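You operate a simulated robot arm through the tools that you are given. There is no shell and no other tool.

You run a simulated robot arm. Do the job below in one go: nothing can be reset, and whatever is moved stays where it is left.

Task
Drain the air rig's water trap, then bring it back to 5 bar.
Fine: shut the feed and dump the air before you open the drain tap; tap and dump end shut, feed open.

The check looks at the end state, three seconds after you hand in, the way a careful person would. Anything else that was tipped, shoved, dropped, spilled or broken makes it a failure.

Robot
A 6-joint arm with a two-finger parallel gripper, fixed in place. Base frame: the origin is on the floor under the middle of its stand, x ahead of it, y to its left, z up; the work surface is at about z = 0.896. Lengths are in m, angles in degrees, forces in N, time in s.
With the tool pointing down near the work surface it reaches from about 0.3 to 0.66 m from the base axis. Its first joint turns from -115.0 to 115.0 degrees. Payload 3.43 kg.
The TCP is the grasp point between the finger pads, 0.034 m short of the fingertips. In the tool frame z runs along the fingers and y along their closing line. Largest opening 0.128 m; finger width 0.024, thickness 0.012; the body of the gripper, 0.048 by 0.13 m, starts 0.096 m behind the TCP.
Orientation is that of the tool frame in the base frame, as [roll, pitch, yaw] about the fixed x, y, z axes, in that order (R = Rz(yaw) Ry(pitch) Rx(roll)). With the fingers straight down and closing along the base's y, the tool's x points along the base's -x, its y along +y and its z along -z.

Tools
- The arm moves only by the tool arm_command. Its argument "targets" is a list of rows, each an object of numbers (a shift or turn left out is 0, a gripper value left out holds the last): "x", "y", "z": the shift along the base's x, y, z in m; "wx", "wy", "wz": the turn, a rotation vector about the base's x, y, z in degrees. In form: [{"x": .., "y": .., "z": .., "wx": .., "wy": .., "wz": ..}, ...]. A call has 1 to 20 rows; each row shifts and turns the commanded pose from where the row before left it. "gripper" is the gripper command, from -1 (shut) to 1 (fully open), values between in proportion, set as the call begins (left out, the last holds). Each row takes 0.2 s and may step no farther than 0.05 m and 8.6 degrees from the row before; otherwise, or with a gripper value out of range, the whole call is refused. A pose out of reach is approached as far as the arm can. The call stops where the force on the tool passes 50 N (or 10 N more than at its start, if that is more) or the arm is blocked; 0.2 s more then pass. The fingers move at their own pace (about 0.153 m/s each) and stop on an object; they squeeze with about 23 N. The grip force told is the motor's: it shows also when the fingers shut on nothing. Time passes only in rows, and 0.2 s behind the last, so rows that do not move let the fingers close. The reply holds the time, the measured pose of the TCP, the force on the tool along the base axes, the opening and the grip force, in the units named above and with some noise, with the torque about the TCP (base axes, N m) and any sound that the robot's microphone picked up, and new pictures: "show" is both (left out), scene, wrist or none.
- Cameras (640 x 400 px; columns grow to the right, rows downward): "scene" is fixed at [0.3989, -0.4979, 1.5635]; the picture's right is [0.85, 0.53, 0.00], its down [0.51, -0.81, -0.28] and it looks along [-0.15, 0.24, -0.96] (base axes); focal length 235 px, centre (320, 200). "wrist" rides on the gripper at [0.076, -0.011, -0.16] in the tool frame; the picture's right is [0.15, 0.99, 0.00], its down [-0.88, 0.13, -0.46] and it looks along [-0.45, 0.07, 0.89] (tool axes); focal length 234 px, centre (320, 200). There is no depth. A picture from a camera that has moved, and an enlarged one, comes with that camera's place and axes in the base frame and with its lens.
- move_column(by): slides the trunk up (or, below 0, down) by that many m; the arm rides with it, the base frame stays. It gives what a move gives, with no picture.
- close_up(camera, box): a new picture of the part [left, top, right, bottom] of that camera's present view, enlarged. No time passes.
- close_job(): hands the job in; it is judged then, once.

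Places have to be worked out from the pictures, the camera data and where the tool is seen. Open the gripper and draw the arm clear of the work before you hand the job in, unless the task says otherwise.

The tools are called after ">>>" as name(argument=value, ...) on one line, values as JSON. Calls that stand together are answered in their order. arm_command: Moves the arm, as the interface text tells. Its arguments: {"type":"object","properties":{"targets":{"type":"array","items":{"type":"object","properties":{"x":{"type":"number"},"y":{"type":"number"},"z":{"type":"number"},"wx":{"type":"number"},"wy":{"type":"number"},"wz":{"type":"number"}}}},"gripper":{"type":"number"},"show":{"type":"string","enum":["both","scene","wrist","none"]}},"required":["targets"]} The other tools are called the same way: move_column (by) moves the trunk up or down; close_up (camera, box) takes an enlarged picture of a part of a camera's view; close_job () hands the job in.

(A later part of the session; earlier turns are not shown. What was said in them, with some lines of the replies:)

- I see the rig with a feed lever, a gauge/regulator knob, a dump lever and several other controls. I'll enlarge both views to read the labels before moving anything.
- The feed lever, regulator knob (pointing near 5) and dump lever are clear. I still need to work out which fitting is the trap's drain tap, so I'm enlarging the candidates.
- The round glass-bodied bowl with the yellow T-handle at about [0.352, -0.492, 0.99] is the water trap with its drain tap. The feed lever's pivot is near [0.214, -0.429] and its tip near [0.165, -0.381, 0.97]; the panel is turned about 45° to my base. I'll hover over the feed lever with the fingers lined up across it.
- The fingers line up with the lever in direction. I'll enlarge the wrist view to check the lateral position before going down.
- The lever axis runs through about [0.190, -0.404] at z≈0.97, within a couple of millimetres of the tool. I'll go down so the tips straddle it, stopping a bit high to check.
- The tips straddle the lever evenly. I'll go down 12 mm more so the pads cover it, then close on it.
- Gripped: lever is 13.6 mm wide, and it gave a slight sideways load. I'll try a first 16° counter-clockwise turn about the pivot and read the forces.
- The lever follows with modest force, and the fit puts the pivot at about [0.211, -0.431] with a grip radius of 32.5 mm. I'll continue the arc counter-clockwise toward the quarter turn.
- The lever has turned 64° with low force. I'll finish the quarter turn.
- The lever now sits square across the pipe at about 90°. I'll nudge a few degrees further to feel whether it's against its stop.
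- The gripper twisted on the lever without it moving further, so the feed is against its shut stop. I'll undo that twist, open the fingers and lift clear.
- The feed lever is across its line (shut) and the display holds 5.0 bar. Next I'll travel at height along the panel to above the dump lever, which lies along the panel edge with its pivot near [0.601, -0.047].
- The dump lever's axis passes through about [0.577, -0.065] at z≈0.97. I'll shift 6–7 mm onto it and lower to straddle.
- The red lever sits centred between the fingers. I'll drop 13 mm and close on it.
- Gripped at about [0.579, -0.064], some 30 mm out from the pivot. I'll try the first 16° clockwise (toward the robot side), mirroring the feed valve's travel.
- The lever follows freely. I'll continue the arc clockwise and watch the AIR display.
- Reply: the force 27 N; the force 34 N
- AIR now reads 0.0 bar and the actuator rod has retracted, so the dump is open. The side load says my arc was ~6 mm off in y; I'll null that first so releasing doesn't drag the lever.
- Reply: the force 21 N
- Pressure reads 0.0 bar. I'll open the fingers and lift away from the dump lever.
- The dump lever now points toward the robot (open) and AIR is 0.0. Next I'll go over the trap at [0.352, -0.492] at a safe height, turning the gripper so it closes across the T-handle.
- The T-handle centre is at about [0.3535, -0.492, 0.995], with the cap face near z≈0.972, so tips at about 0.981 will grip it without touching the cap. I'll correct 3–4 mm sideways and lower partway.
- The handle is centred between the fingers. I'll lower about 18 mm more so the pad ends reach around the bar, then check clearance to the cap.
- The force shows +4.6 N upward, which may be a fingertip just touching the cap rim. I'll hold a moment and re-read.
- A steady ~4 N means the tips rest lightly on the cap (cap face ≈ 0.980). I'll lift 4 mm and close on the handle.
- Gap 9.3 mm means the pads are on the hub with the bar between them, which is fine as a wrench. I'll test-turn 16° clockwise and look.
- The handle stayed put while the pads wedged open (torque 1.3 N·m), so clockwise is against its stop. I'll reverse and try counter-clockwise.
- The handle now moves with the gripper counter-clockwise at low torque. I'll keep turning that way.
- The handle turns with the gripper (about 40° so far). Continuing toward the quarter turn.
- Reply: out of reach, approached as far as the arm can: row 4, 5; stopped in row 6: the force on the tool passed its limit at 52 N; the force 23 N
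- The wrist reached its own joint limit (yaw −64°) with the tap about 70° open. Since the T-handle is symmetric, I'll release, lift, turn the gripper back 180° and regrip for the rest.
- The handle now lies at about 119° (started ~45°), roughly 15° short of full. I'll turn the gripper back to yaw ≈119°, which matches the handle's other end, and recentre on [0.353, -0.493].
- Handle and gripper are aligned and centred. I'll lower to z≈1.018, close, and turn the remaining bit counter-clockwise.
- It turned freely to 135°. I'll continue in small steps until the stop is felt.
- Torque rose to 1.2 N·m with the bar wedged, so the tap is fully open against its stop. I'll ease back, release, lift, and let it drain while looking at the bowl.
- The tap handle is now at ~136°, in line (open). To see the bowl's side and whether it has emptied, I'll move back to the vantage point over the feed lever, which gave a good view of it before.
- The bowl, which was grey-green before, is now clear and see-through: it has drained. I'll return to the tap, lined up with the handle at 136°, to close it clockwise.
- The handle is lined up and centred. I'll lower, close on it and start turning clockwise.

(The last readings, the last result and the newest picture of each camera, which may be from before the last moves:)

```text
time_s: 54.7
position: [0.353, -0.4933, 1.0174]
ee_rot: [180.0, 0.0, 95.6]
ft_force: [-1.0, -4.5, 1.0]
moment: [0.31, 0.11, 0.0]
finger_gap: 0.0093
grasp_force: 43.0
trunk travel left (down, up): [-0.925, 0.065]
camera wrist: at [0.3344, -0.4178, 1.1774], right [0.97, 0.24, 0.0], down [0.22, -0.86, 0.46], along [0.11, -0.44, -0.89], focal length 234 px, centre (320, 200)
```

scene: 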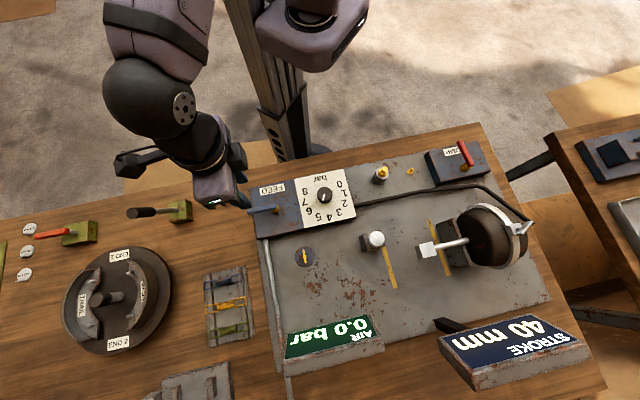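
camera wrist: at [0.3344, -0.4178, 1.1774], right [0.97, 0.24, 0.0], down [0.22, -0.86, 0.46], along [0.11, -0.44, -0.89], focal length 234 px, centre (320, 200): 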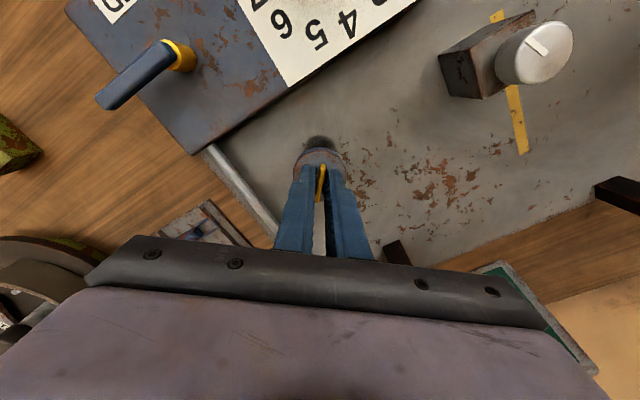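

The handle follows to about 95° with negligible torque. Continuing clockwise toward the shut stop near 45°.

>>> arm_command(targets=[{"wz": -8}, {"wz": -8}, {"wz": -8}, {"wz": -8}, {"wz": -8}, {}], show="none")

>>> arm_command(targets=[{"wz": -8}, {"wz": -5}, {}], show="wrist")

>>> close_up(camera="wrist", box=[256, 110, 384, 190])

```text
time_s: 56.1
position: [0.3537, -0.4935, 1.0176]
ee_rot: [179.9, 0.0, 55.7]
ft_force: [4.9, -5.2, 4.6]
moment: [-0.03, -0.27, 0.01]
finger_gap: 0.0092
grasp_force: 43.1
trunk travel left (down, up): [-0.925, 0.065]
```

```text
time_s: 56.9
position: [0.3552, -0.4929, 1.018]
ee_rot: [179.9, -0.1, 42.7]
ft_force: [10.4, -5.7, 5.8]
moment: [-0.06, -0.53, 0.07]
finger_gap: 0.0094
grasp_force: 43.3
trunk travel left (down, up): [-0.925, 0.065]
camera wrist: at [0.4028, -0.4324, 1.1773], right [0.78, -0.63, 0.0], down [-0.56, -0.69, 0.46], along [-0.28, -0.36, -0.89], focal length 234 px, centre (320, 200)
```

wrist: 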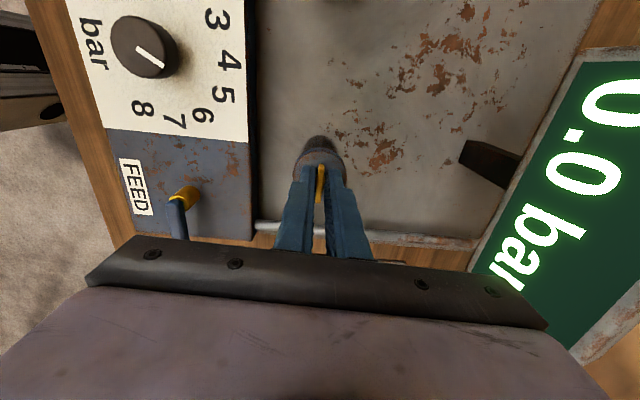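

```text
5.00 times, centred on (320, 150) of wrist
camera zoom: at [0.4028, -0.4324, 1.1773], right [0.78, -0.63, 0.0], down [-0.56, -0.69, 0.46], along [-0.28, -0.36, -0.89], focal length 1171 px, centre (320, 450)
```

zoom: 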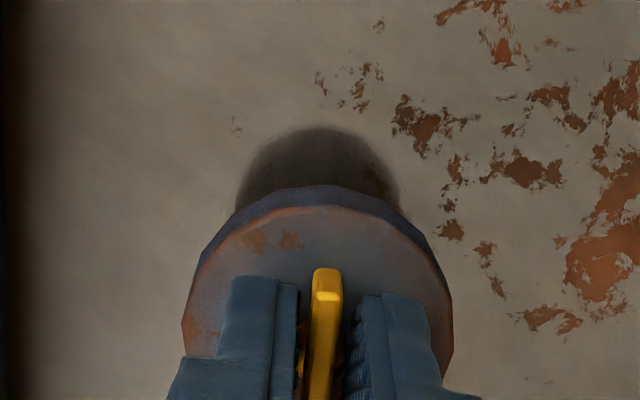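

Not yet at the stop (torque small). I'll turn further in small steps until it pushes back.

>>> arm_command(targets=[{"wz": -6}, {}], show="none")

>>> arm_command(targets=[{"wz": -6}, {}], show="wrist")

>>> close_up(camera="wrist", box=[256, 110, 384, 190])

```text
time_s: 57.5
position: [0.3548, -0.4939, 1.0173]
ee_rot: [179.8, 0.1, 36.8]
ft_force: [13.3, -7.0, 7.4]
moment: [-0.33, -0.34, 0.1]
finger_gap: 0.0093
grasp_force: 43.1
trunk travel left (down, up): [-0.925, 0.065]
```

```text
time_s: 58.1
position: [0.3541, -0.4938, 1.0166]
ee_rot: [179.8, 0.0, 30.8]
ft_force: [12.2, -9.0, 9.7]
moment: [0.02, -0.43, 1.02]
finger_gap: 0.0105
grasp_force: 43.9
trunk travel left (down, up): [-0.925, 0.065]
camera wrist: at [0.4138, -0.4436, 1.1772], right [0.63, -0.77, 0.0], down [-0.69, -0.56, 0.46], along [-0.35, -0.29, -0.89], focal length 234 px, centre (320, 200)
```

wrist: 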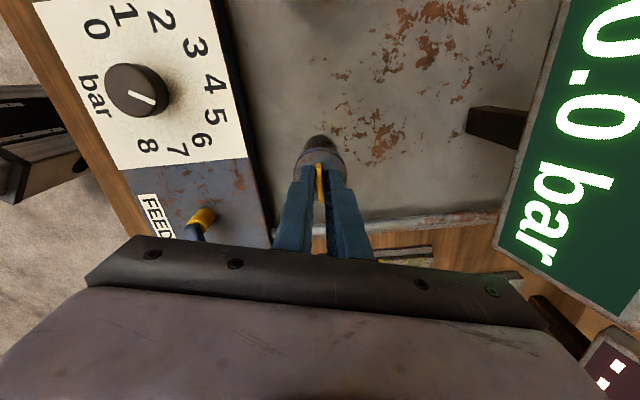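

```text
5.00 times, centred on (320, 150) of wrist
camera zoom: at [0.4138, -0.4436, 1.1772], right [0.63, -0.77, 0.0], down [-0.69, -0.56, 0.46], along [-0.35, -0.29, -0.89], focal length 1171 px, centre (320, 450)
```

zoom: 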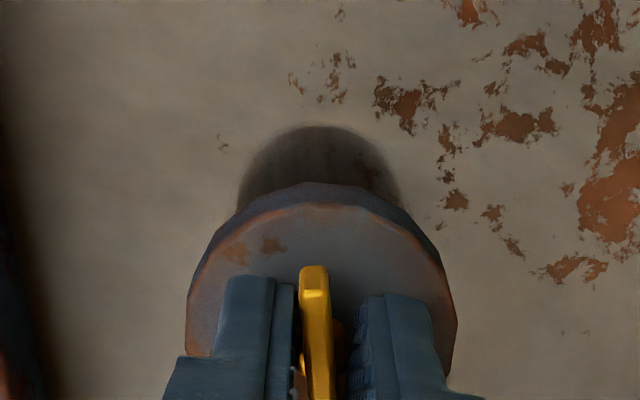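

Torque reached 1.0 N·m with the pads wedging, so the tap is against its shut stop. I'll ease back, release and lift to verify.

>>> arm_command(targets=[{"wz": 7}, {}], show="none")

>>> arm_command(targets=[{}, {}, {"z": 0.03}, {"z": 0.04}, {"z": 0.04}, {}], gripper=-0.3)

>>> close_up(camera="wrist", box=[224, 80, 416, 200])

```text
time_s: 58.7
position: [0.3535, -0.4946, 1.0185]
ee_rot: [179.8, 0.0, 37.7]
ft_force: [11.1, -9.1, 9.3]
moment: [-0.86, 0.27, 0.03]
finger_gap: 0.0095
grasp_force: 43.4
trunk travel left (down, up): [-0.925, 0.065]
```

```text
time_s: 60.1
position: [0.353, -0.4926, 1.1285]
ee_rot: [-180.0, -0.1, 37.7]
ft_force: [0.2, 1.1, -0.7]
moment: [0.02, 0.02, 0.02]
finger_gap: 0.0447
grasp_force: 0.1
trunk travel left (down, up): [-0.925, 0.065]
camera wrist: at [0.4055, -0.4373, 1.2874], right [0.72, -0.69, 0.0], down [-0.62, -0.64, 0.45], along [-0.31, -0.33, -0.89], focal length 234 px, centre (320, 200)
```

scene: 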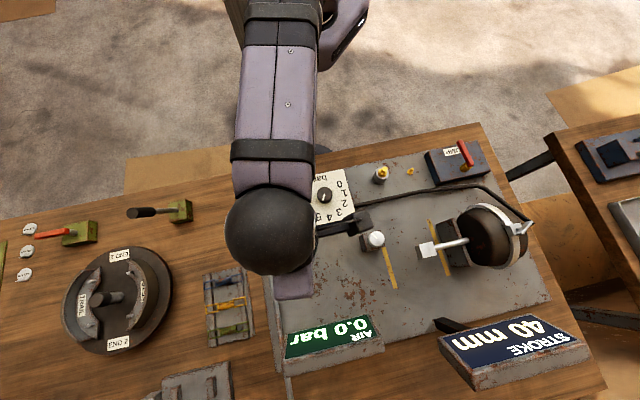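
wrist: 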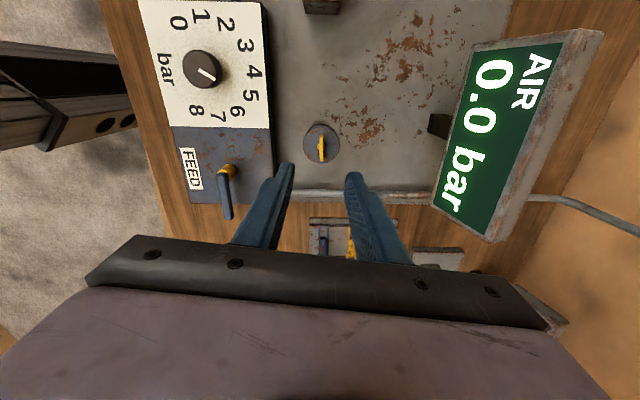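

```text
3.33 times, centred on (320, 140) of wrist
camera zoom: at [0.4055, -0.4373, 1.2874], right [0.72, -0.69, 0.0], down [-0.62, -0.64, 0.45], along [-0.31, -0.33, -0.89], focal length 781 px, centre (320, 400)
```

zoom: 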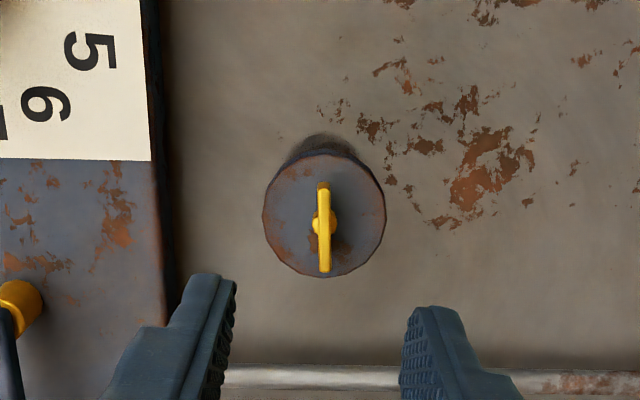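

The handle is back at 48°, exactly as measured before I touched it, so the tap is shut. Next I'll go back over the dump lever at a safe height with the gripper aligned at yaw 135°.

>>> arm_command(targets=[{"z": 0.042}, {"x": 0.01883, "y": 0.03988, "wz": 8.1}, {"x": 0.01883, "y": 0.03988, "wz": 8.1}, {"x": 0.01883, "y": 0.03988, "wz": 8.1}, {"x": 0.01883, "y": 0.03988, "wz": 8.1}, {"x": 0.01883, "y": 0.03988, "wz": 8.1}, {"x": 0.01883, "y": 0.03988, "wz": 8.1}, {"x": 0.01883, "y": 0.03988, "wz": 8.1}, {"x": 0.01883, "y": 0.03988, "wz": 8.1}, {"x": 0.01883, "y": 0.03988, "wz": 8.1}, {"x": 0.01883, "y": 0.03988, "wz": 8.1}, {"x": 0.01883, "y": 0.03988, "wz": 8.1}, {"x": 0.01883, "y": 0.03988, "wz": 8.1}, {"z": -0.045}, {}])

>>> close_up(camera="scene", box=[280, 235, 344, 275])

>>> close_up(camera="wrist", box=[224, 80, 416, 200])

```text
time_s: 63.3
position: [0.5792, -0.0128, 1.1259]
ee_rot: [-180.0, 0.0, 135.1]
ft_force: [-0.2, -0.5, -0.1]
moment: [-0.01, -0.02, -0.03]
finger_gap: 0.0449
grasp_force: 0.1
trunk travel left (down, up): [-0.925, 0.065]
camera wrist: at [0.5177, 0.0337, 1.2852], right [0.59, 0.8, 0.0], down [0.72, -0.53, 0.46], along [0.37, -0.27, -0.89], focal length 234 px, centre (320, 200)
```

scene: 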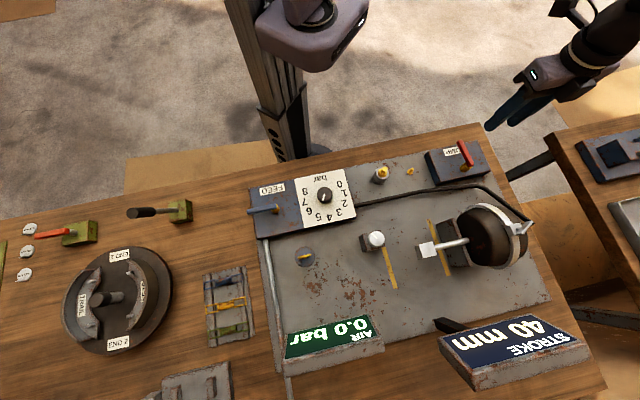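
wrist: 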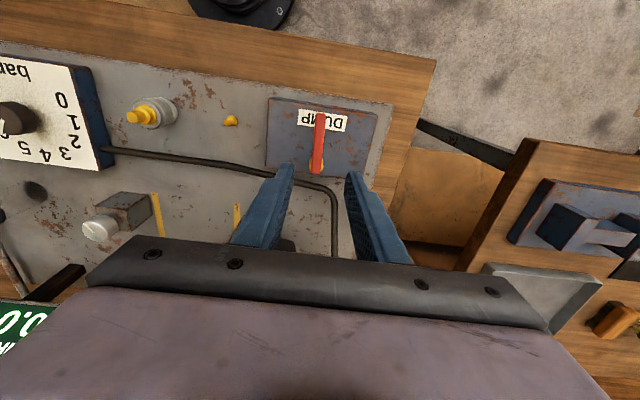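

```text
10.00 times, centred on (312, 255) of scene
camera zoom: at [0.3989, -0.4979, 1.5635], right [0.85, 0.53, 0.0], down [0.51, -0.81, -0.28], along [-0.15, 0.24, -0.96], focal length 2354 px, centre (400, -350)
```

zoom: 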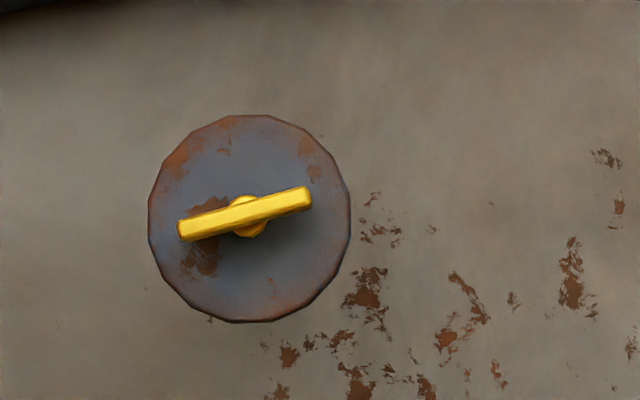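

```text
3.33 times, centred on (320, 140) of wrist
camera zoom: at [0.5177, 0.0337, 1.2852], right [0.59, 0.8, 0.0], down [0.72, -0.53, 0.46], along [0.37, -0.27, -0.89], focal length 781 px, centre (320, 400)
```

zoom: 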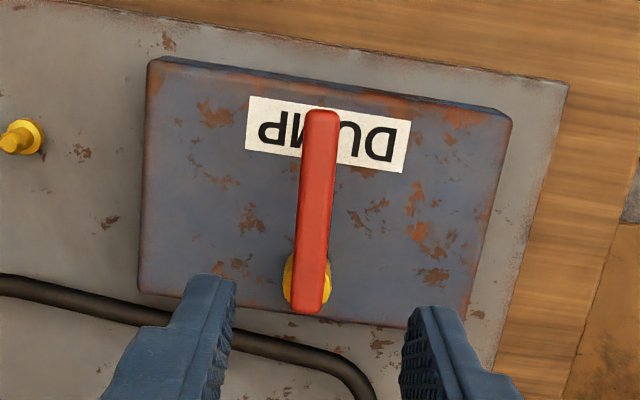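

The tap handle matches its original shut look within about 2°; I'll give it a final nudge on the way back. Now I'll lower onto the dump lever and grip it.

>>> arm_command(targets=[{"z": -0.04}, {"z": -0.04}, {"z": -0.035}, {"z": -0.024}, {}], show="none")

>>> arm_command(targets=[{}, {}], gripper=-1, show="wrist")

```text
time_s: 64.5
position: [0.5784, -0.0146, 0.9854]
ee_rot: [-180.0, 0.0, 135.0]
ft_force: [0.3, -0.2, 0.4]
moment: [0.01, 0.02, 0.0]
finger_gap: 0.0449
grasp_force: 0.1
trunk travel left (down, up): [-0.925, 0.065]
```

```text
time_s: 65.1
position: [0.5802, -0.0125, 0.9853]
ee_rot: [180.0, 0.0, 135.2]
ft_force: [3.9, 4.2, -0.7]
moment: [-0.1, -0.22, 0.23]
finger_gap: 0.0136
grasp_force: 45.4
trunk travel left (down, up): [-0.925, 0.065]
camera wrist: at [0.5173, 0.0333, 1.1446], right [0.6, 0.8, 0.0], down [0.71, -0.53, 0.46], along [0.37, -0.27, -0.89], focal length 234 px, centre (320, 200)
```

wrist: 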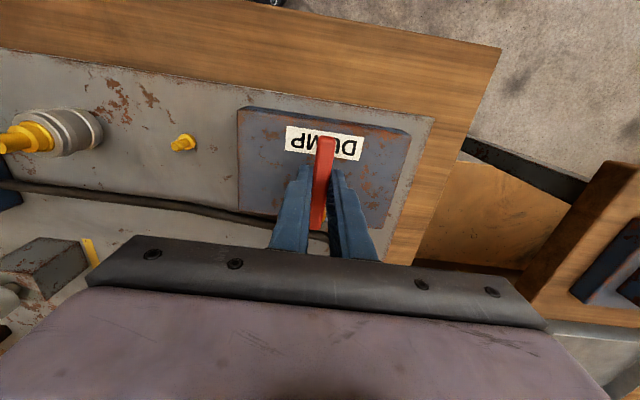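

Gripped the dump lever. I'll turn it counter-clockwise about the refined pivot [0.6035, -0.0383], checking force halfway.

>>> arm_command(targets=[{"x": -0.0032, "y": -0.0037, "wz": 8}, {"x": -0.0026, "y": -0.0041, "wz": 8}, {"x": -0.002, "y": -0.0044, "wz": 8}, {"x": -0.0014, "y": -0.0046, "wz": 8}, {"x": -0.0008, "y": -0.0048, "wz": 8}, {"x": -0.0001, "y": -0.0048, "wz": 8}, {}], show="none")

>>> arm_command(targets=[{"x": 0.0006, "y": -0.0048, "wz": 8}, {"x": 0.0013, "y": -0.0047, "wz": 8}, {"x": 0.0019, "y": -0.0045, "wz": 8}, {"x": 0.0025, "y": -0.0041, "wz": 8}, {"x": 0.003, "y": -0.0038, "wz": 8}, {"x": 0.0008, "y": -0.0009, "wz": 2}, {}], show="wrist")

```text
time_s: 66.7
position: [0.5685, -0.0409, 0.9858]
ee_rot: [179.9, -0.2, -176.9]
ft_force: [-1.4, -4.9, -4.0]
moment: [-0.16, -0.25, -0.16]
finger_gap: 0.0138
grasp_force: 45.2
trunk travel left (down, up): [-0.925, 0.065]
```

```text
time_s: 68.3
position: [0.5796, -0.0649, 0.9845]
ee_rot: [180.0, -0.1, -135.0]
ft_force: [0.5, -7.6, -8.9]
moment: [-0.6, 0.35, -0.33]
finger_gap: 0.0133
grasp_force: 45.4
trunk travel left (down, up): [-0.925, 0.065]
camera wrist: at [0.5338, -0.1248, 1.1448], right [-0.8, 0.6, 0.0], down [0.53, 0.71, 0.46], along [0.27, 0.37, -0.89], focal length 234 px, centre (320, 200)
```

wrist: 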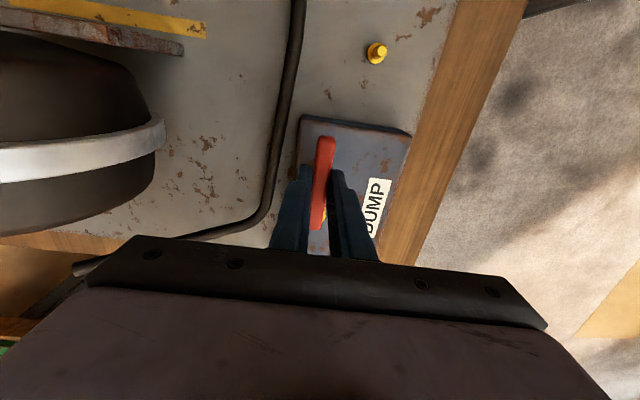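

The lever is back along the panel edge with low force. I'll press a few degrees further to make sure it's against the shut stop.

>>> arm_command(targets=[{"x": 0.0022, "y": -0.0022, "wz": 4}, {}], show="none")

```text
time_s: 68.9
position: [0.5804, -0.0639, 0.9863]
ee_rot: [179.8, -0.1, -131.0]
ft_force: [-7.2, 0.1, -10.4]
moment: [0.12, -0.86, -1.19]
finger_gap: 0.0149
grasp_force: 45.2
trunk travel left (down, up): [-0.925, 0.065]
```

It pushed back (torque 1.2 N·m, pads wedging), so the dump is shut on its stop. I'll release from here and lift.

>>> arm_command(targets=[{}, {}, {"z": 0.04}, {"z": 0.05}, {"z": 0.05}, {}], gripper=-0.3)

>>> close_up(camera="scene", box=[410, 135, 506, 195])

```text
time_s: 70.3
position: [0.5821, -0.0638, 1.125]
ee_rot: [180.0, -0.1, -131.0]
ft_force: [0.6, 0.1, 0.0]
moment: [0.01, 0.0, -0.02]
finger_gap: 0.045
grasp_force: 0.1
trunk travel left (down, up): [-0.925, 0.065]
camera wrist: at [0.5414, -0.1278, 1.2844], right [-0.84, 0.54, 0.0], down [0.48, 0.75, 0.45], along [0.24, 0.38, -0.89], focal length 234 px, centre (320, 200)
```

scene: 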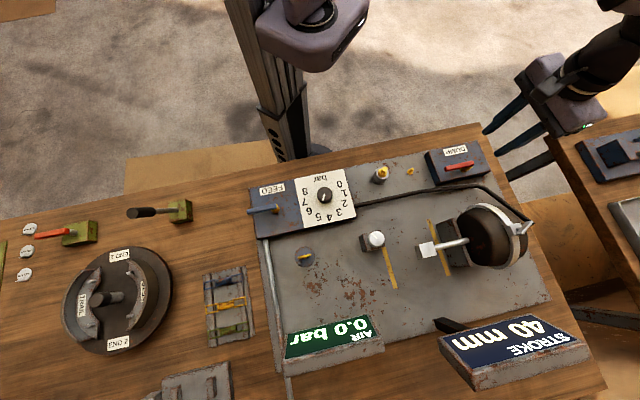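
wrist: 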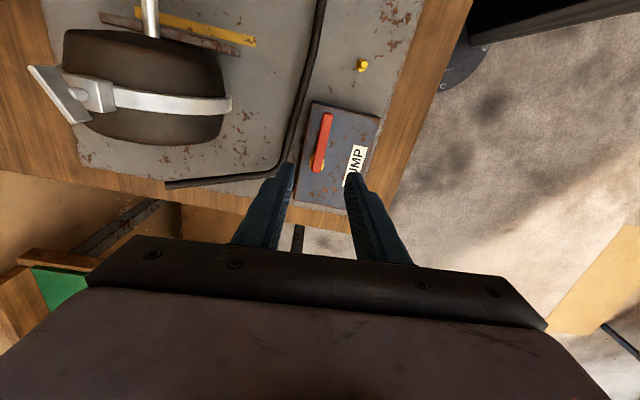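

```text
6.67 times, centred on (458, 165) of scene
camera zoom: at [0.3989, -0.4979, 1.5635], right [0.85, 0.53, 0.0], down [0.51, -0.81, -0.28], along [-0.15, 0.24, -0.96], focal length 1569 px, centre (-600, 433)
```

zoom: 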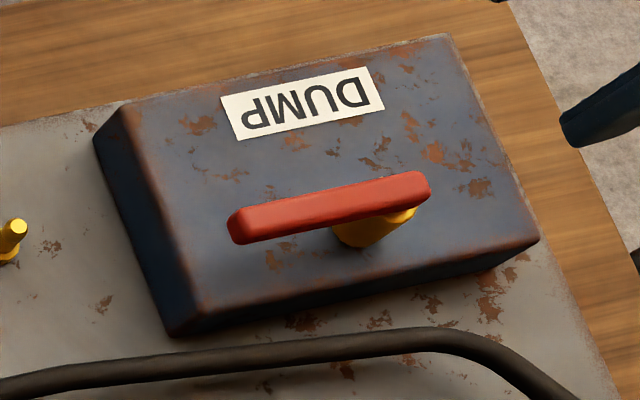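

The dump lever looks identical to its original shut picture. Next I'll return over the tap for the final snug nudge to shut.

>>> arm_command(targets=[{"z": 0.045}, {"x": -0.02083, "y": -0.03906, "wz": -2}, {"x": -0.02083, "y": -0.03906}, {"x": -0.02083, "y": -0.03906}, {"x": -0.02083, "y": -0.03906}, {"x": -0.02083, "y": -0.03906}, {"x": -0.02083, "y": -0.03906}, {"x": -0.02083, "y": -0.03906}, {"x": -0.02083, "y": -0.03906}, {"x": -0.02083, "y": -0.03906}, {"x": -0.02083, "y": -0.03906}, {"x": -0.02083, "y": -0.03906}, {"z": -0.045}, {"z": -0.04}, {}], show="wrist")

>>> close_up(camera="wrist", box=[224, 80, 416, 200])

```text
time_s: 73.5
position: [0.3522, -0.4967, 1.0869]
ee_rot: [180.0, -0.1, -132.9]
ft_force: [0.6, -0.2, 1.1]
moment: [-0.03, -0.02, -0.01]
finger_gap: 0.0448
grasp_force: 0.0
trunk travel left (down, up): [-0.925, 0.065]
camera wrist: at [0.3078, -0.5574, 1.2458], right [-0.82, 0.57, 0.0], down [0.51, 0.73, 0.45], along [0.26, 0.37, -0.89], focal length 234 px, centre (320, 200)
```

wrist: 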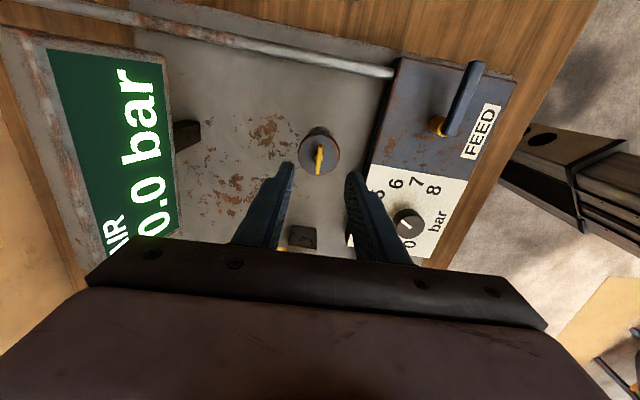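

```text
3.33 times, centred on (320, 140) of wrist
camera zoom: at [0.3078, -0.5574, 1.2458], right [-0.82, 0.57, 0.0], down [0.51, 0.73, 0.45], along [0.26, 0.37, -0.89], focal length 781 px, centre (320, 400)
```

zoom: 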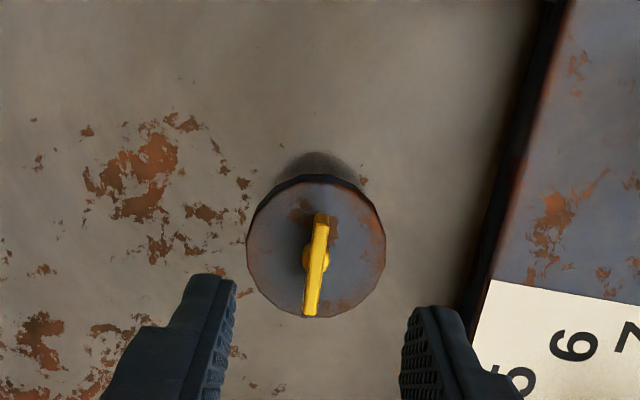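

I'm centred laterally but about 4 mm short along the handle. I'll correct, lower, and close.

>>> arm_command(targets=[{"x": 0.0023, "y": 0.003, "z": -0.03}, {"z": -0.025}, {"z": -0.0144}, {}], show="none")

>>> arm_command(targets=[{}, {}, {}], gripper=-1, show="none")

>>> arm_command(targets=[{"wz": -7}, {}], show="none")

```text
time_s: 74.5
position: [0.3538, -0.4931, 1.0174]
ee_rot: [-180.0, -0.1, -133.1]
ft_force: [-0.6, 0.9, -0.2]
moment: [0.0, 0.0, -0.01]
finger_gap: 0.0449
grasp_force: 0.1
trunk travel left (down, up): [-0.925, 0.065]
```

```text
time_s: 75.3
position: [0.3553, -0.4942, 1.0179]
ee_rot: [-180.0, -0.1, -133.0]
ft_force: [0.1, -0.4, -1.6]
moment: [-0.03, -0.03, -0.02]
finger_gap: 0.0094
grasp_force: 43.2
trunk travel left (down, up): [-0.925, 0.065]
```

```text
time_s: 75.9
position: [0.3557, -0.4948, 1.0174]
ee_rot: [-179.9, -0.1, -140.0]
ft_force: [1.8, -1.4, -2.6]
moment: [-0.02, -0.13, 0.07]
finger_gap: 0.0094
grasp_force: 43.1
trunk travel left (down, up): [-0.925, 0.065]
```

No resistance yet at −140°. A few degrees more until it pushes back.

>>> arm_command(targets=[{"wz": -5}, {}], show="none")

>>> arm_command(targets=[{"wz": -4}, {}], show="wrist")

```text
time_s: 76.5
position: [0.3553, -0.4952, 1.0157]
ee_rot: [-180.0, -0.1, -145.0]
ft_force: [1.7, -2.3, 0.4]
moment: [-0.14, -0.29, 0.47]
finger_gap: 0.0094
grasp_force: 43.2
trunk travel left (down, up): [-0.925, 0.065]
```

```text
time_s: 77.1
position: [0.3558, -0.4942, 1.0172]
ee_rot: [180.0, -0.2, -148.9]
ft_force: [2.2, -1.1, 1.0]
moment: [-0.15, -0.33, 0.93]
finger_gap: 0.0105
grasp_force: 44.4
trunk travel left (down, up): [-0.925, 0.065]
camera wrist: at [0.2959, -0.5409, 1.1763], right [-0.64, 0.77, 0.0], down [0.69, 0.57, 0.45], along [0.35, 0.29, -0.89], focal length 234 px, centre (320, 200)
```

wrist: 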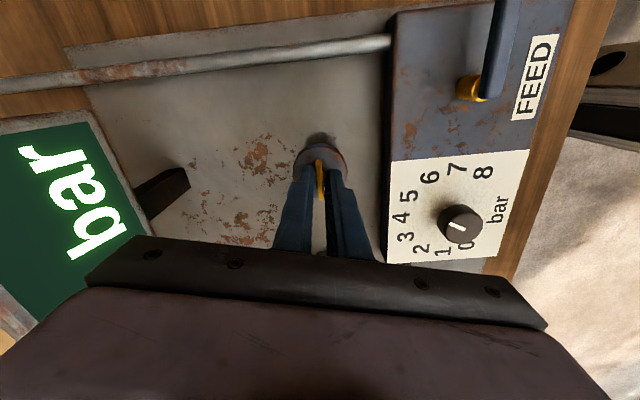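

Against the stop again (0.93 N·m). I'll release while holding that pressure, then lift and travel to the feed lever with yaw back to 225°.

>>> arm_command(targets=[{}, {}, {"z": 0.03}, {"z": 0.04}, {"z": 0.04}, {"x": -0.028, "y": 0.0067, "wz": 2.4}, {"x": -0.028, "y": 0.0067, "wz": 2.4}, {"x": -0.028, "y": 0.0067, "wz": 2.4}, {"x": -0.028, "y": 0.0067, "wz": 2.4}, {"x": -0.028, "y": 0.0067, "wz": 2.4}, {"x": -0.028, "y": 0.0067, "wz": 2.4}, {}], gripper=-0.3)

>>> close_up(camera="scene", box=[280, 235, 344, 275])

>>> close_up(camera="wrist", box=[224, 80, 416, 200])

>>> close_up(camera="wrist", box=[160, 130, 288, 210])

```text
time_s: 79.7
position: [0.1864, -0.4543, 1.1257]
ee_rot: [-180.0, -0.1, -134.5]
ft_force: [0.6, 0.4, -0.3]
moment: [0.0, 0.02, 0.01]
finger_gap: 0.0448
grasp_force: 0.1
trunk travel left (down, up): [-0.925, 0.065]
camera wrist: at [0.1415, -0.5153, 1.2851], right [-0.81, 0.59, 0.0], down [0.53, 0.72, 0.45], along [0.27, 0.37, -0.89], focal length 234 px, centre (320, 200)
```

scene: 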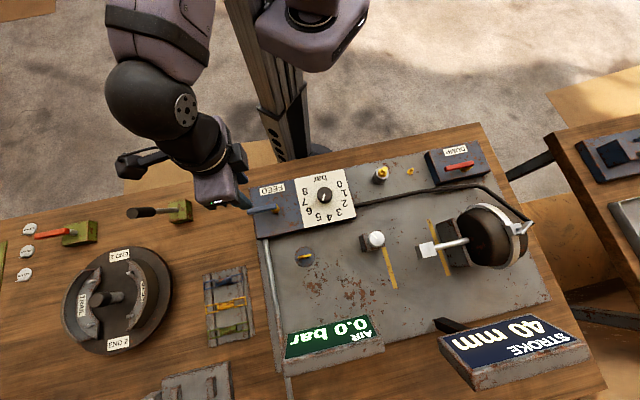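
wrist: 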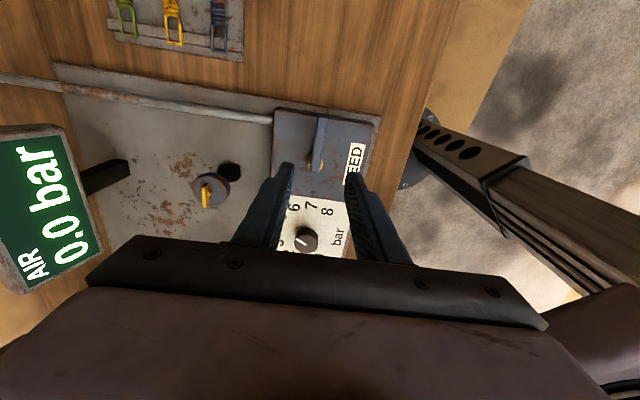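

```text
10.00 times, centred on (312, 255) of scene
camera zoom: at [0.3989, -0.4979, 1.5635], right [0.85, 0.53, 0.0], down [0.51, -0.81, -0.28], along [-0.15, 0.24, -0.96], focal length 2354 px, centre (400, -350)
```

zoom: 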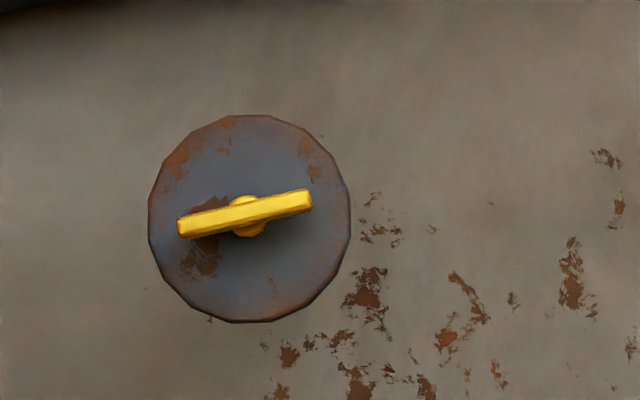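

```text
3.33 times, centred on (320, 140) of wrist
camera zoom: at [0.1415, -0.5153, 1.2851], right [-0.81, 0.59, 0.0], down [0.53, 0.72, 0.45], along [0.27, 0.37, -0.89], focal length 781 px, centre (320, 400)
```

zoom: 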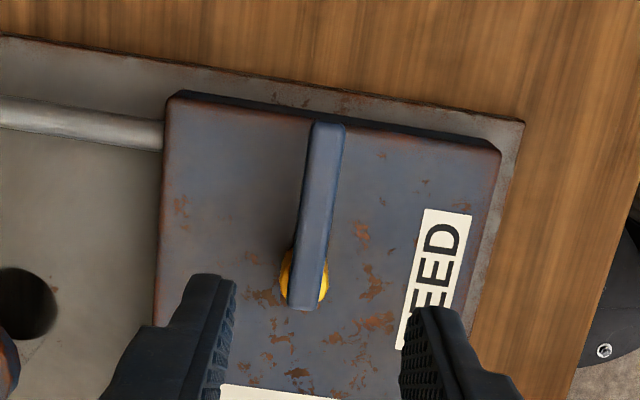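

```text
5.00 times, centred on (224, 170) of wrist
camera zoom: at [0.1415, -0.5153, 1.2851], right [-0.81, 0.59, 0.0], down [0.53, 0.72, 0.45], along [0.27, 0.37, -0.89], focal length 1171 px, centre (800, 350)
```

zoom: 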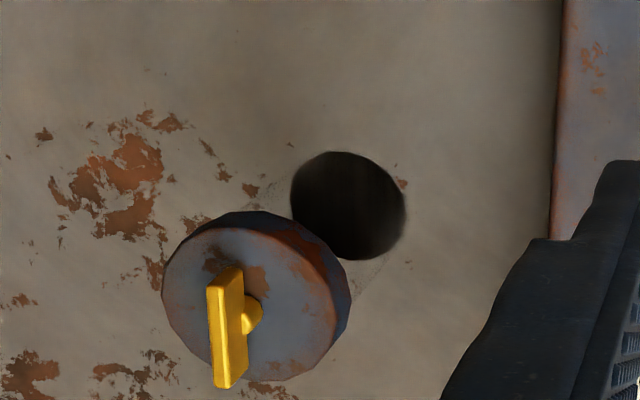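

The tap now matches its original shut position exactly and the bowl is empty. I'll lower onto the feed lever and grip it.

>>> arm_command(targets=[{"x": 0.001, "z": -0.04}, {"z": -0.04}, {"z": -0.035}, {"z": -0.024}, {}], show="none")

>>> arm_command(targets=[{}, {}], gripper=-1, show="wrist")

```text
time_s: 80.9
position: [0.1894, -0.4536, 0.9849]
ee_rot: [-179.9, -0.1, -134.6]
ft_force: [-0.5, -0.3, 0.0]
moment: [0.0, -0.02, -0.02]
finger_gap: 0.045
grasp_force: 0.0
trunk travel left (down, up): [-0.925, 0.065]
```

```text
time_s: 81.5
position: [0.188, -0.4552, 0.985]
ee_rot: [-180.0, 0.0, -134.7]
ft_force: [3.0, -3.5, -3.0]
moment: [-0.14, 0.0, -0.43]
finger_gap: 0.0138
grasp_force: 44.6
trunk travel left (down, up): [-0.925, 0.065]
camera wrist: at [0.1441, -0.5145, 1.1452], right [-0.81, 0.59, 0.0], down [0.53, 0.72, 0.45], along [0.27, 0.37, -0.89], focal length 234 px, centre (320, 200)
```

wrist: 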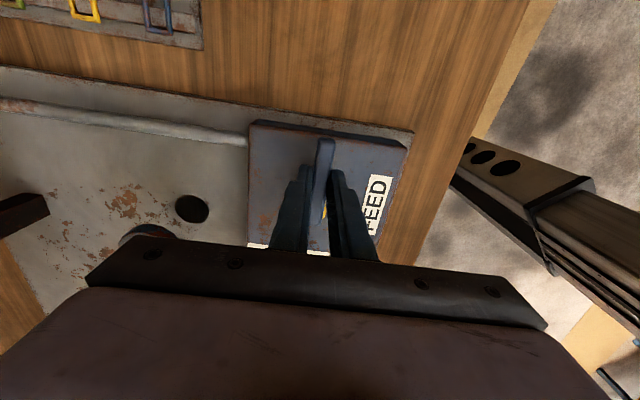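

Gripped the feed lever. Turning it clockwise about its pivot, with a force check halfway.

>>> arm_command(targets=[{"x": -0.003, "y": 0.0035, "wz": -8}, {"x": -0.0025, "y": 0.0038, "wz": -8}, {"x": -0.0019, "y": 0.0042, "wz": -8}, {"x": -0.0013, "y": 0.0044, "wz": -8}, {"x": -0.0007, "y": 0.0045, "wz": -8}, {"x": -0.0001, "y": 0.0046, "wz": -8}, {}], show="none")

>>> arm_command(targets=[{"x": 0.0006, "y": 0.0045, "wz": -8}, {"x": 0.0012, "y": 0.0044, "wz": -8}, {"x": 0.0018, "y": 0.0042, "wz": -8}, {"x": 0.0024, "y": 0.0039, "wz": -8}, {"x": 0.0029, "y": 0.0036, "wz": -8}, {"x": 0.0008, "y": 0.0008, "wz": -2}, {}])

```text
time_s: 83.1
position: [0.1803, -0.4303, 0.9854]
ee_rot: [179.8, -0.2, 177.3]
ft_force: [7.8, -9.0, -20.2]
moment: [-0.27, -0.29, -0.28]
finger_gap: 0.0136
grasp_force: 45.1
trunk travel left (down, up): [-0.925, 0.065]
```

```text
time_s: 84.7
position: [0.1884, -0.4082, 0.9853]
ee_rot: [180.0, -0.2, 135.4]
ft_force: [4.8, -9.7, -9.6]
moment: [0.28, 0.42, -0.06]
finger_gap: 0.0139
grasp_force: 44.7
trunk travel left (down, up): [-0.925, 0.065]
camera wrist: at [0.1274, -0.3623, 1.1456], right [0.59, 0.81, 0.0], down [0.72, -0.53, 0.45], along [0.37, -0.27, -0.89], focal length 234 px, centre (320, 200)
```

scene: 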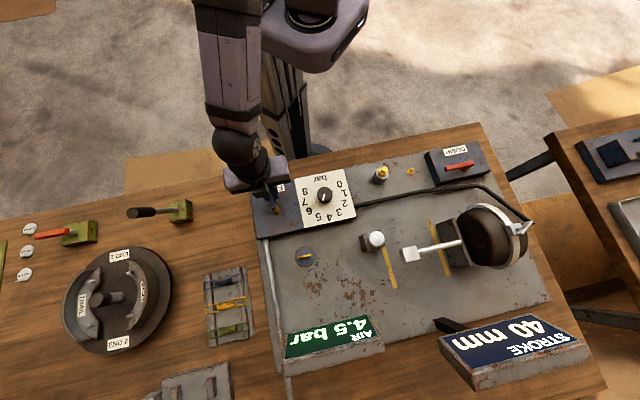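
wrist: 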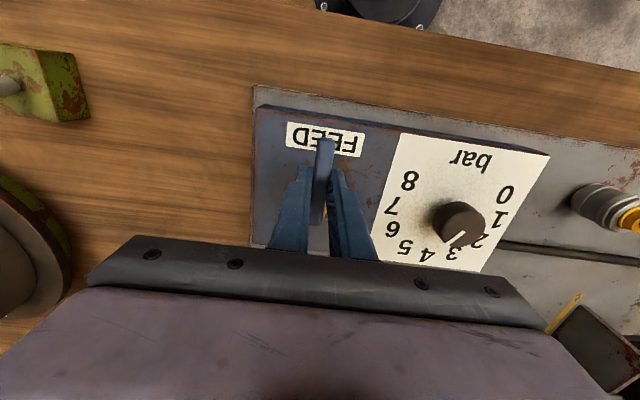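

AIR is up to 4.5 bar and climbing, and the rod has come out again. I'll press the feed lever a few degrees further to its open stop and re-read.

>>> arm_command(targets=[{"x": 0.0022, "y": 0.0022, "wz": -4}, {}], show="none")

>>> close_up(camera="scene", box=[260, 300, 420, 400])

```text
time_s: 85.3
position: [0.1895, -0.4064, 0.9863]
ee_rot: [180.0, -0.1, 131.5]
ft_force: [-5.4, -16.9, -10.9]
moment: [0.19, 0.77, 1.22]
finger_gap: 0.0146
grasp_force: 44.9
trunk travel left (down, up): [-0.925, 0.065]
```

```text
4.00 times, centred on (340, 350) of scene
camera zoom: at [0.3989, -0.4979, 1.5635], right [0.85, 0.53, 0.0], down [0.51, -0.81, -0.28], along [-0.15, 0.24, -0.96], focal length 941 px, centre (240, -400)
```

zoom: 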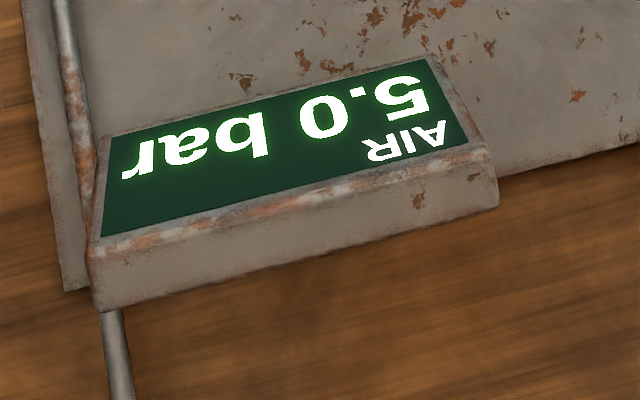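

AIR reads 5.0 bar and the feed lever is on its open stop. I'll release, lift high and draw back clear, then check everything.

>>> arm_command(targets=[{}, {}, {"z": 0.04}, {"z": 0.05}, {"z": 0.05}, {"z": 0.05}, {"x": 0.01, "y": 0.02, "z": 0.04}, {"x": 0.01, "y": 0.02, "z": 0.03}, {}, {}, {}, {}], gripper=0.2)

>>> close_up(camera="scene", box=[240, 140, 400, 240])

>>> close_up(camera="scene", box=[240, 200, 560, 400])

>>> close_up(camera="scene", box=[360, 130, 560, 255])

```text
time_s: 87.9
position: [0.2092, -0.3609, 1.2454]
ee_rot: [-179.9, 0.0, 131.3]
ft_force: [0.8, -0.4, -0.2]
moment: [0.01, -0.03, -0.02]
finger_gap: 0.0768
grasp_force: 0.0
trunk travel left (down, up): [-0.925, 0.065]
camera wrist: at [0.1521, -0.3114, 1.4049], right [0.65, 0.76, 0.0], down [0.68, -0.57, 0.45], along [0.35, -0.29, -0.89], focal length 234 px, centre (320, 200)
```

scene: 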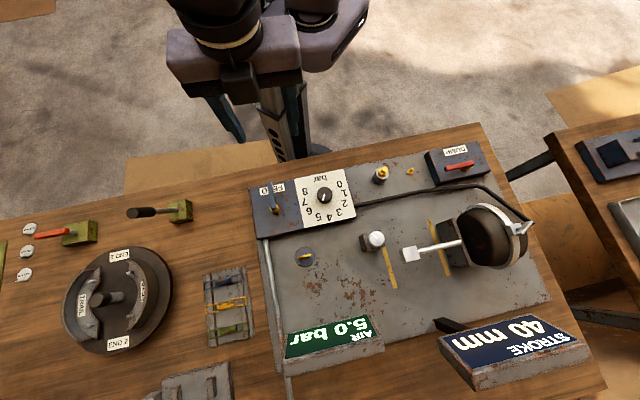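
wrist: 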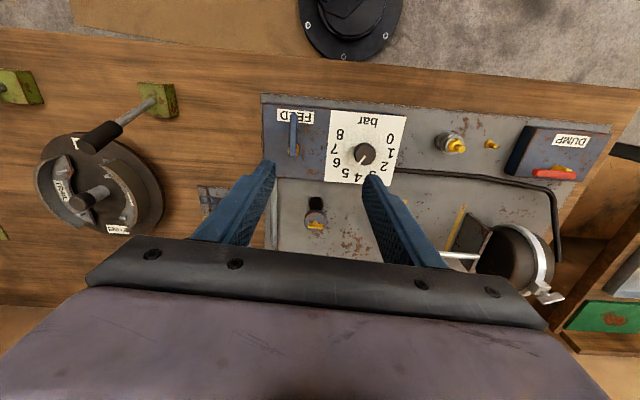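

```text
4.00 times, centred on (320, 190) of scene
camera zoom: at [0.3989, -0.4979, 1.5635], right [0.85, 0.53, 0.0], down [0.51, -0.81, -0.28], along [-0.15, 0.24, -0.96], focal length 941 px, centre (320, 240)
```

zoom: 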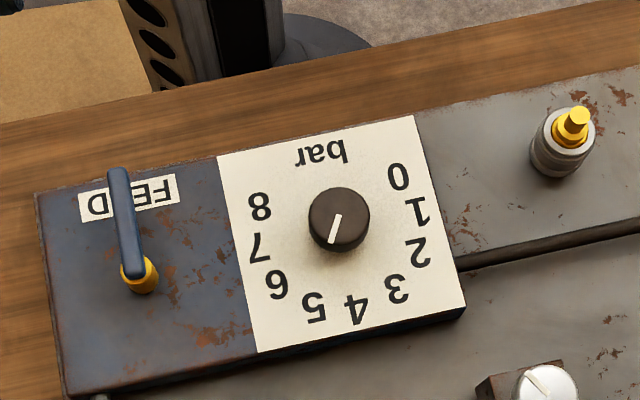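

```text
2.00 times, centred on (400, 300) of scene
camera zoom: at [0.3989, -0.4979, 1.5635], right [0.85, 0.53, 0.0], down [0.51, -0.81, -0.28], along [-0.15, 0.24, -0.96], focal length 471 px, centre (160, 0)
```

zoom: 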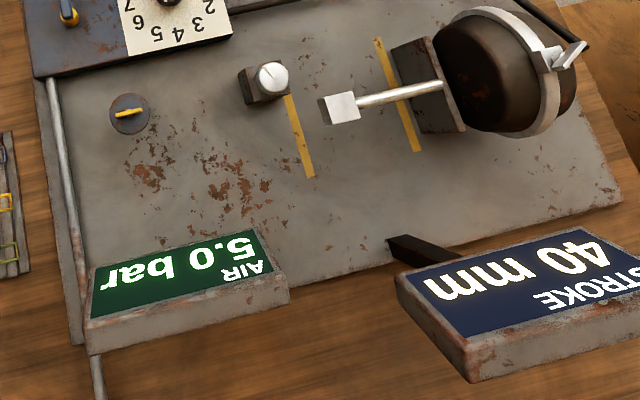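

```text
3.20 times, centred on (460, 192) of scene
camera zoom: at [0.3989, -0.4979, 1.5635], right [0.85, 0.53, 0.0], down [0.51, -0.81, -0.28], along [-0.15, 0.24, -0.96], focal length 753 px, centre (-128, 224)
```

zoom: 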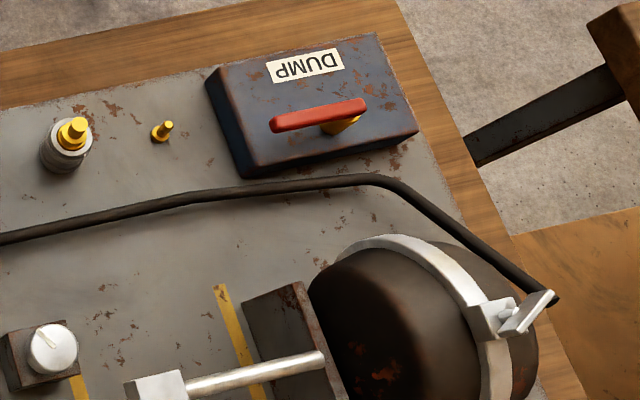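

Feed is open, dump and tap are shut, AIR shows 5.0 bar, the knob is untouched and the bowl is empty. I'll open the gripper fully and wait a couple of seconds to confirm the pressure holds.

>>> arm_command(targets=[{"z": 0.03}, {}, {}, {}, {}, {}, {}, {}, {}, {}], gripper=1)

>>> close_up(camera="scene", box=[260, 300, 420, 400])

>>> close_up(camera="wrist", box=[272, 180, 368, 240])

```text
time_s: 90.1
position: [0.2104, -0.3614, 1.2772]
ee_rot: [-179.9, 0.0, 131.3]
ft_force: [0.1, 0.0, 0.3]
moment: [0.0, 0.02, 0.03]
finger_gap: 0.1279
grasp_force: 0.0
trunk travel left (down, up): [-0.925, 0.065]
camera wrist: at [0.1519, -0.3108, 1.4356], right [0.65, 0.76, 0.0], down [0.68, -0.57, 0.45], along [0.35, -0.29, -0.89], focal length 234 px, centre (320, 200)
```

scene: 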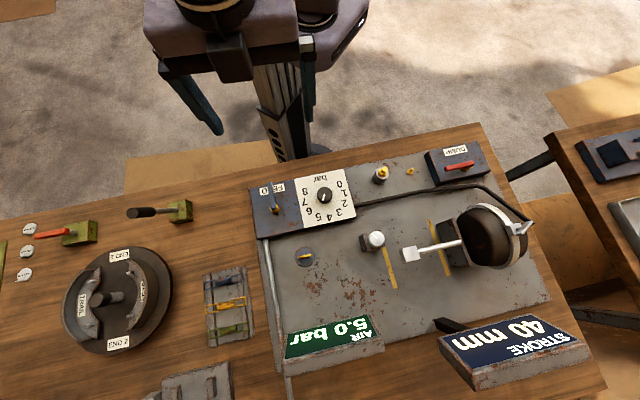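
wrist: 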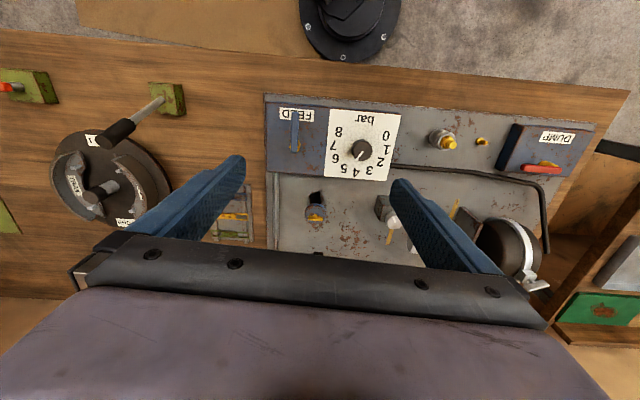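

```text
4.00 times, centred on (340, 350) of scene
camera zoom: at [0.3989, -0.4979, 1.5635], right [0.85, 0.53, 0.0], down [0.51, -0.81, -0.28], along [-0.15, 0.24, -0.96], focal length 941 px, centre (240, -400)
```

zoom: 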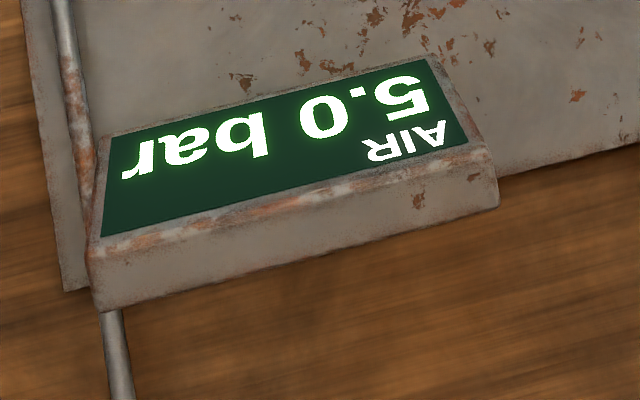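

```text
6.67 times, centred on (320, 210) of wrist
camera zoom: at [0.1519, -0.3108, 1.4356], right [0.65, 0.76, 0.0], down [0.68, -0.57, 0.45], along [0.35, -0.29, -0.89], focal length 1561 px, centre (320, 133)
```

zoom: 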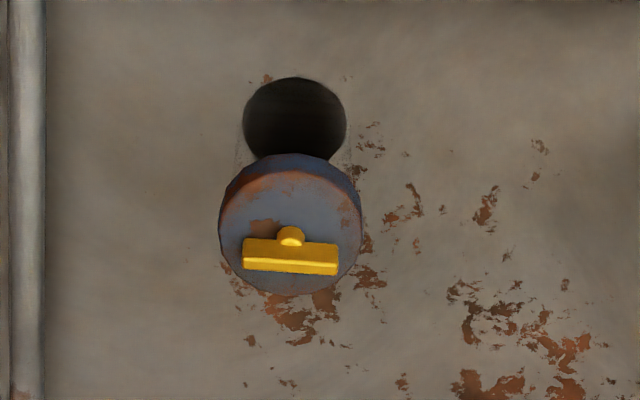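

The pressure holds at 5.0 bar, the bowl is empty, tap and dump are shut, feed is open, and the arm is clear with the gripper open. Handing in the job.

>>> close_job()

```text
The job is handed in.
```

The water trap is drained and the air rig is back at 5.0 bar; the reading held steady for the last few seconds before I handed the job in.

- **Order:** I shut the feed and opened the dump until the display read 0.0 bar. Only then did I open the drain tap, and I left it open until the bowl looked empty.
- **End state:** I closed the tap, then the dump, then opened the feed. I pressed each one against its stop, and all three match how they looked at the start.
- **Tap:** After its first closing the tap sat about 2° off, so I went back and pressed it home before opening the feed.
- **Everything else:** I left the regulator at its 5 bar setting. Nothing else looked moved in the final pictures.

The arm is clear of the work with the gripper open.
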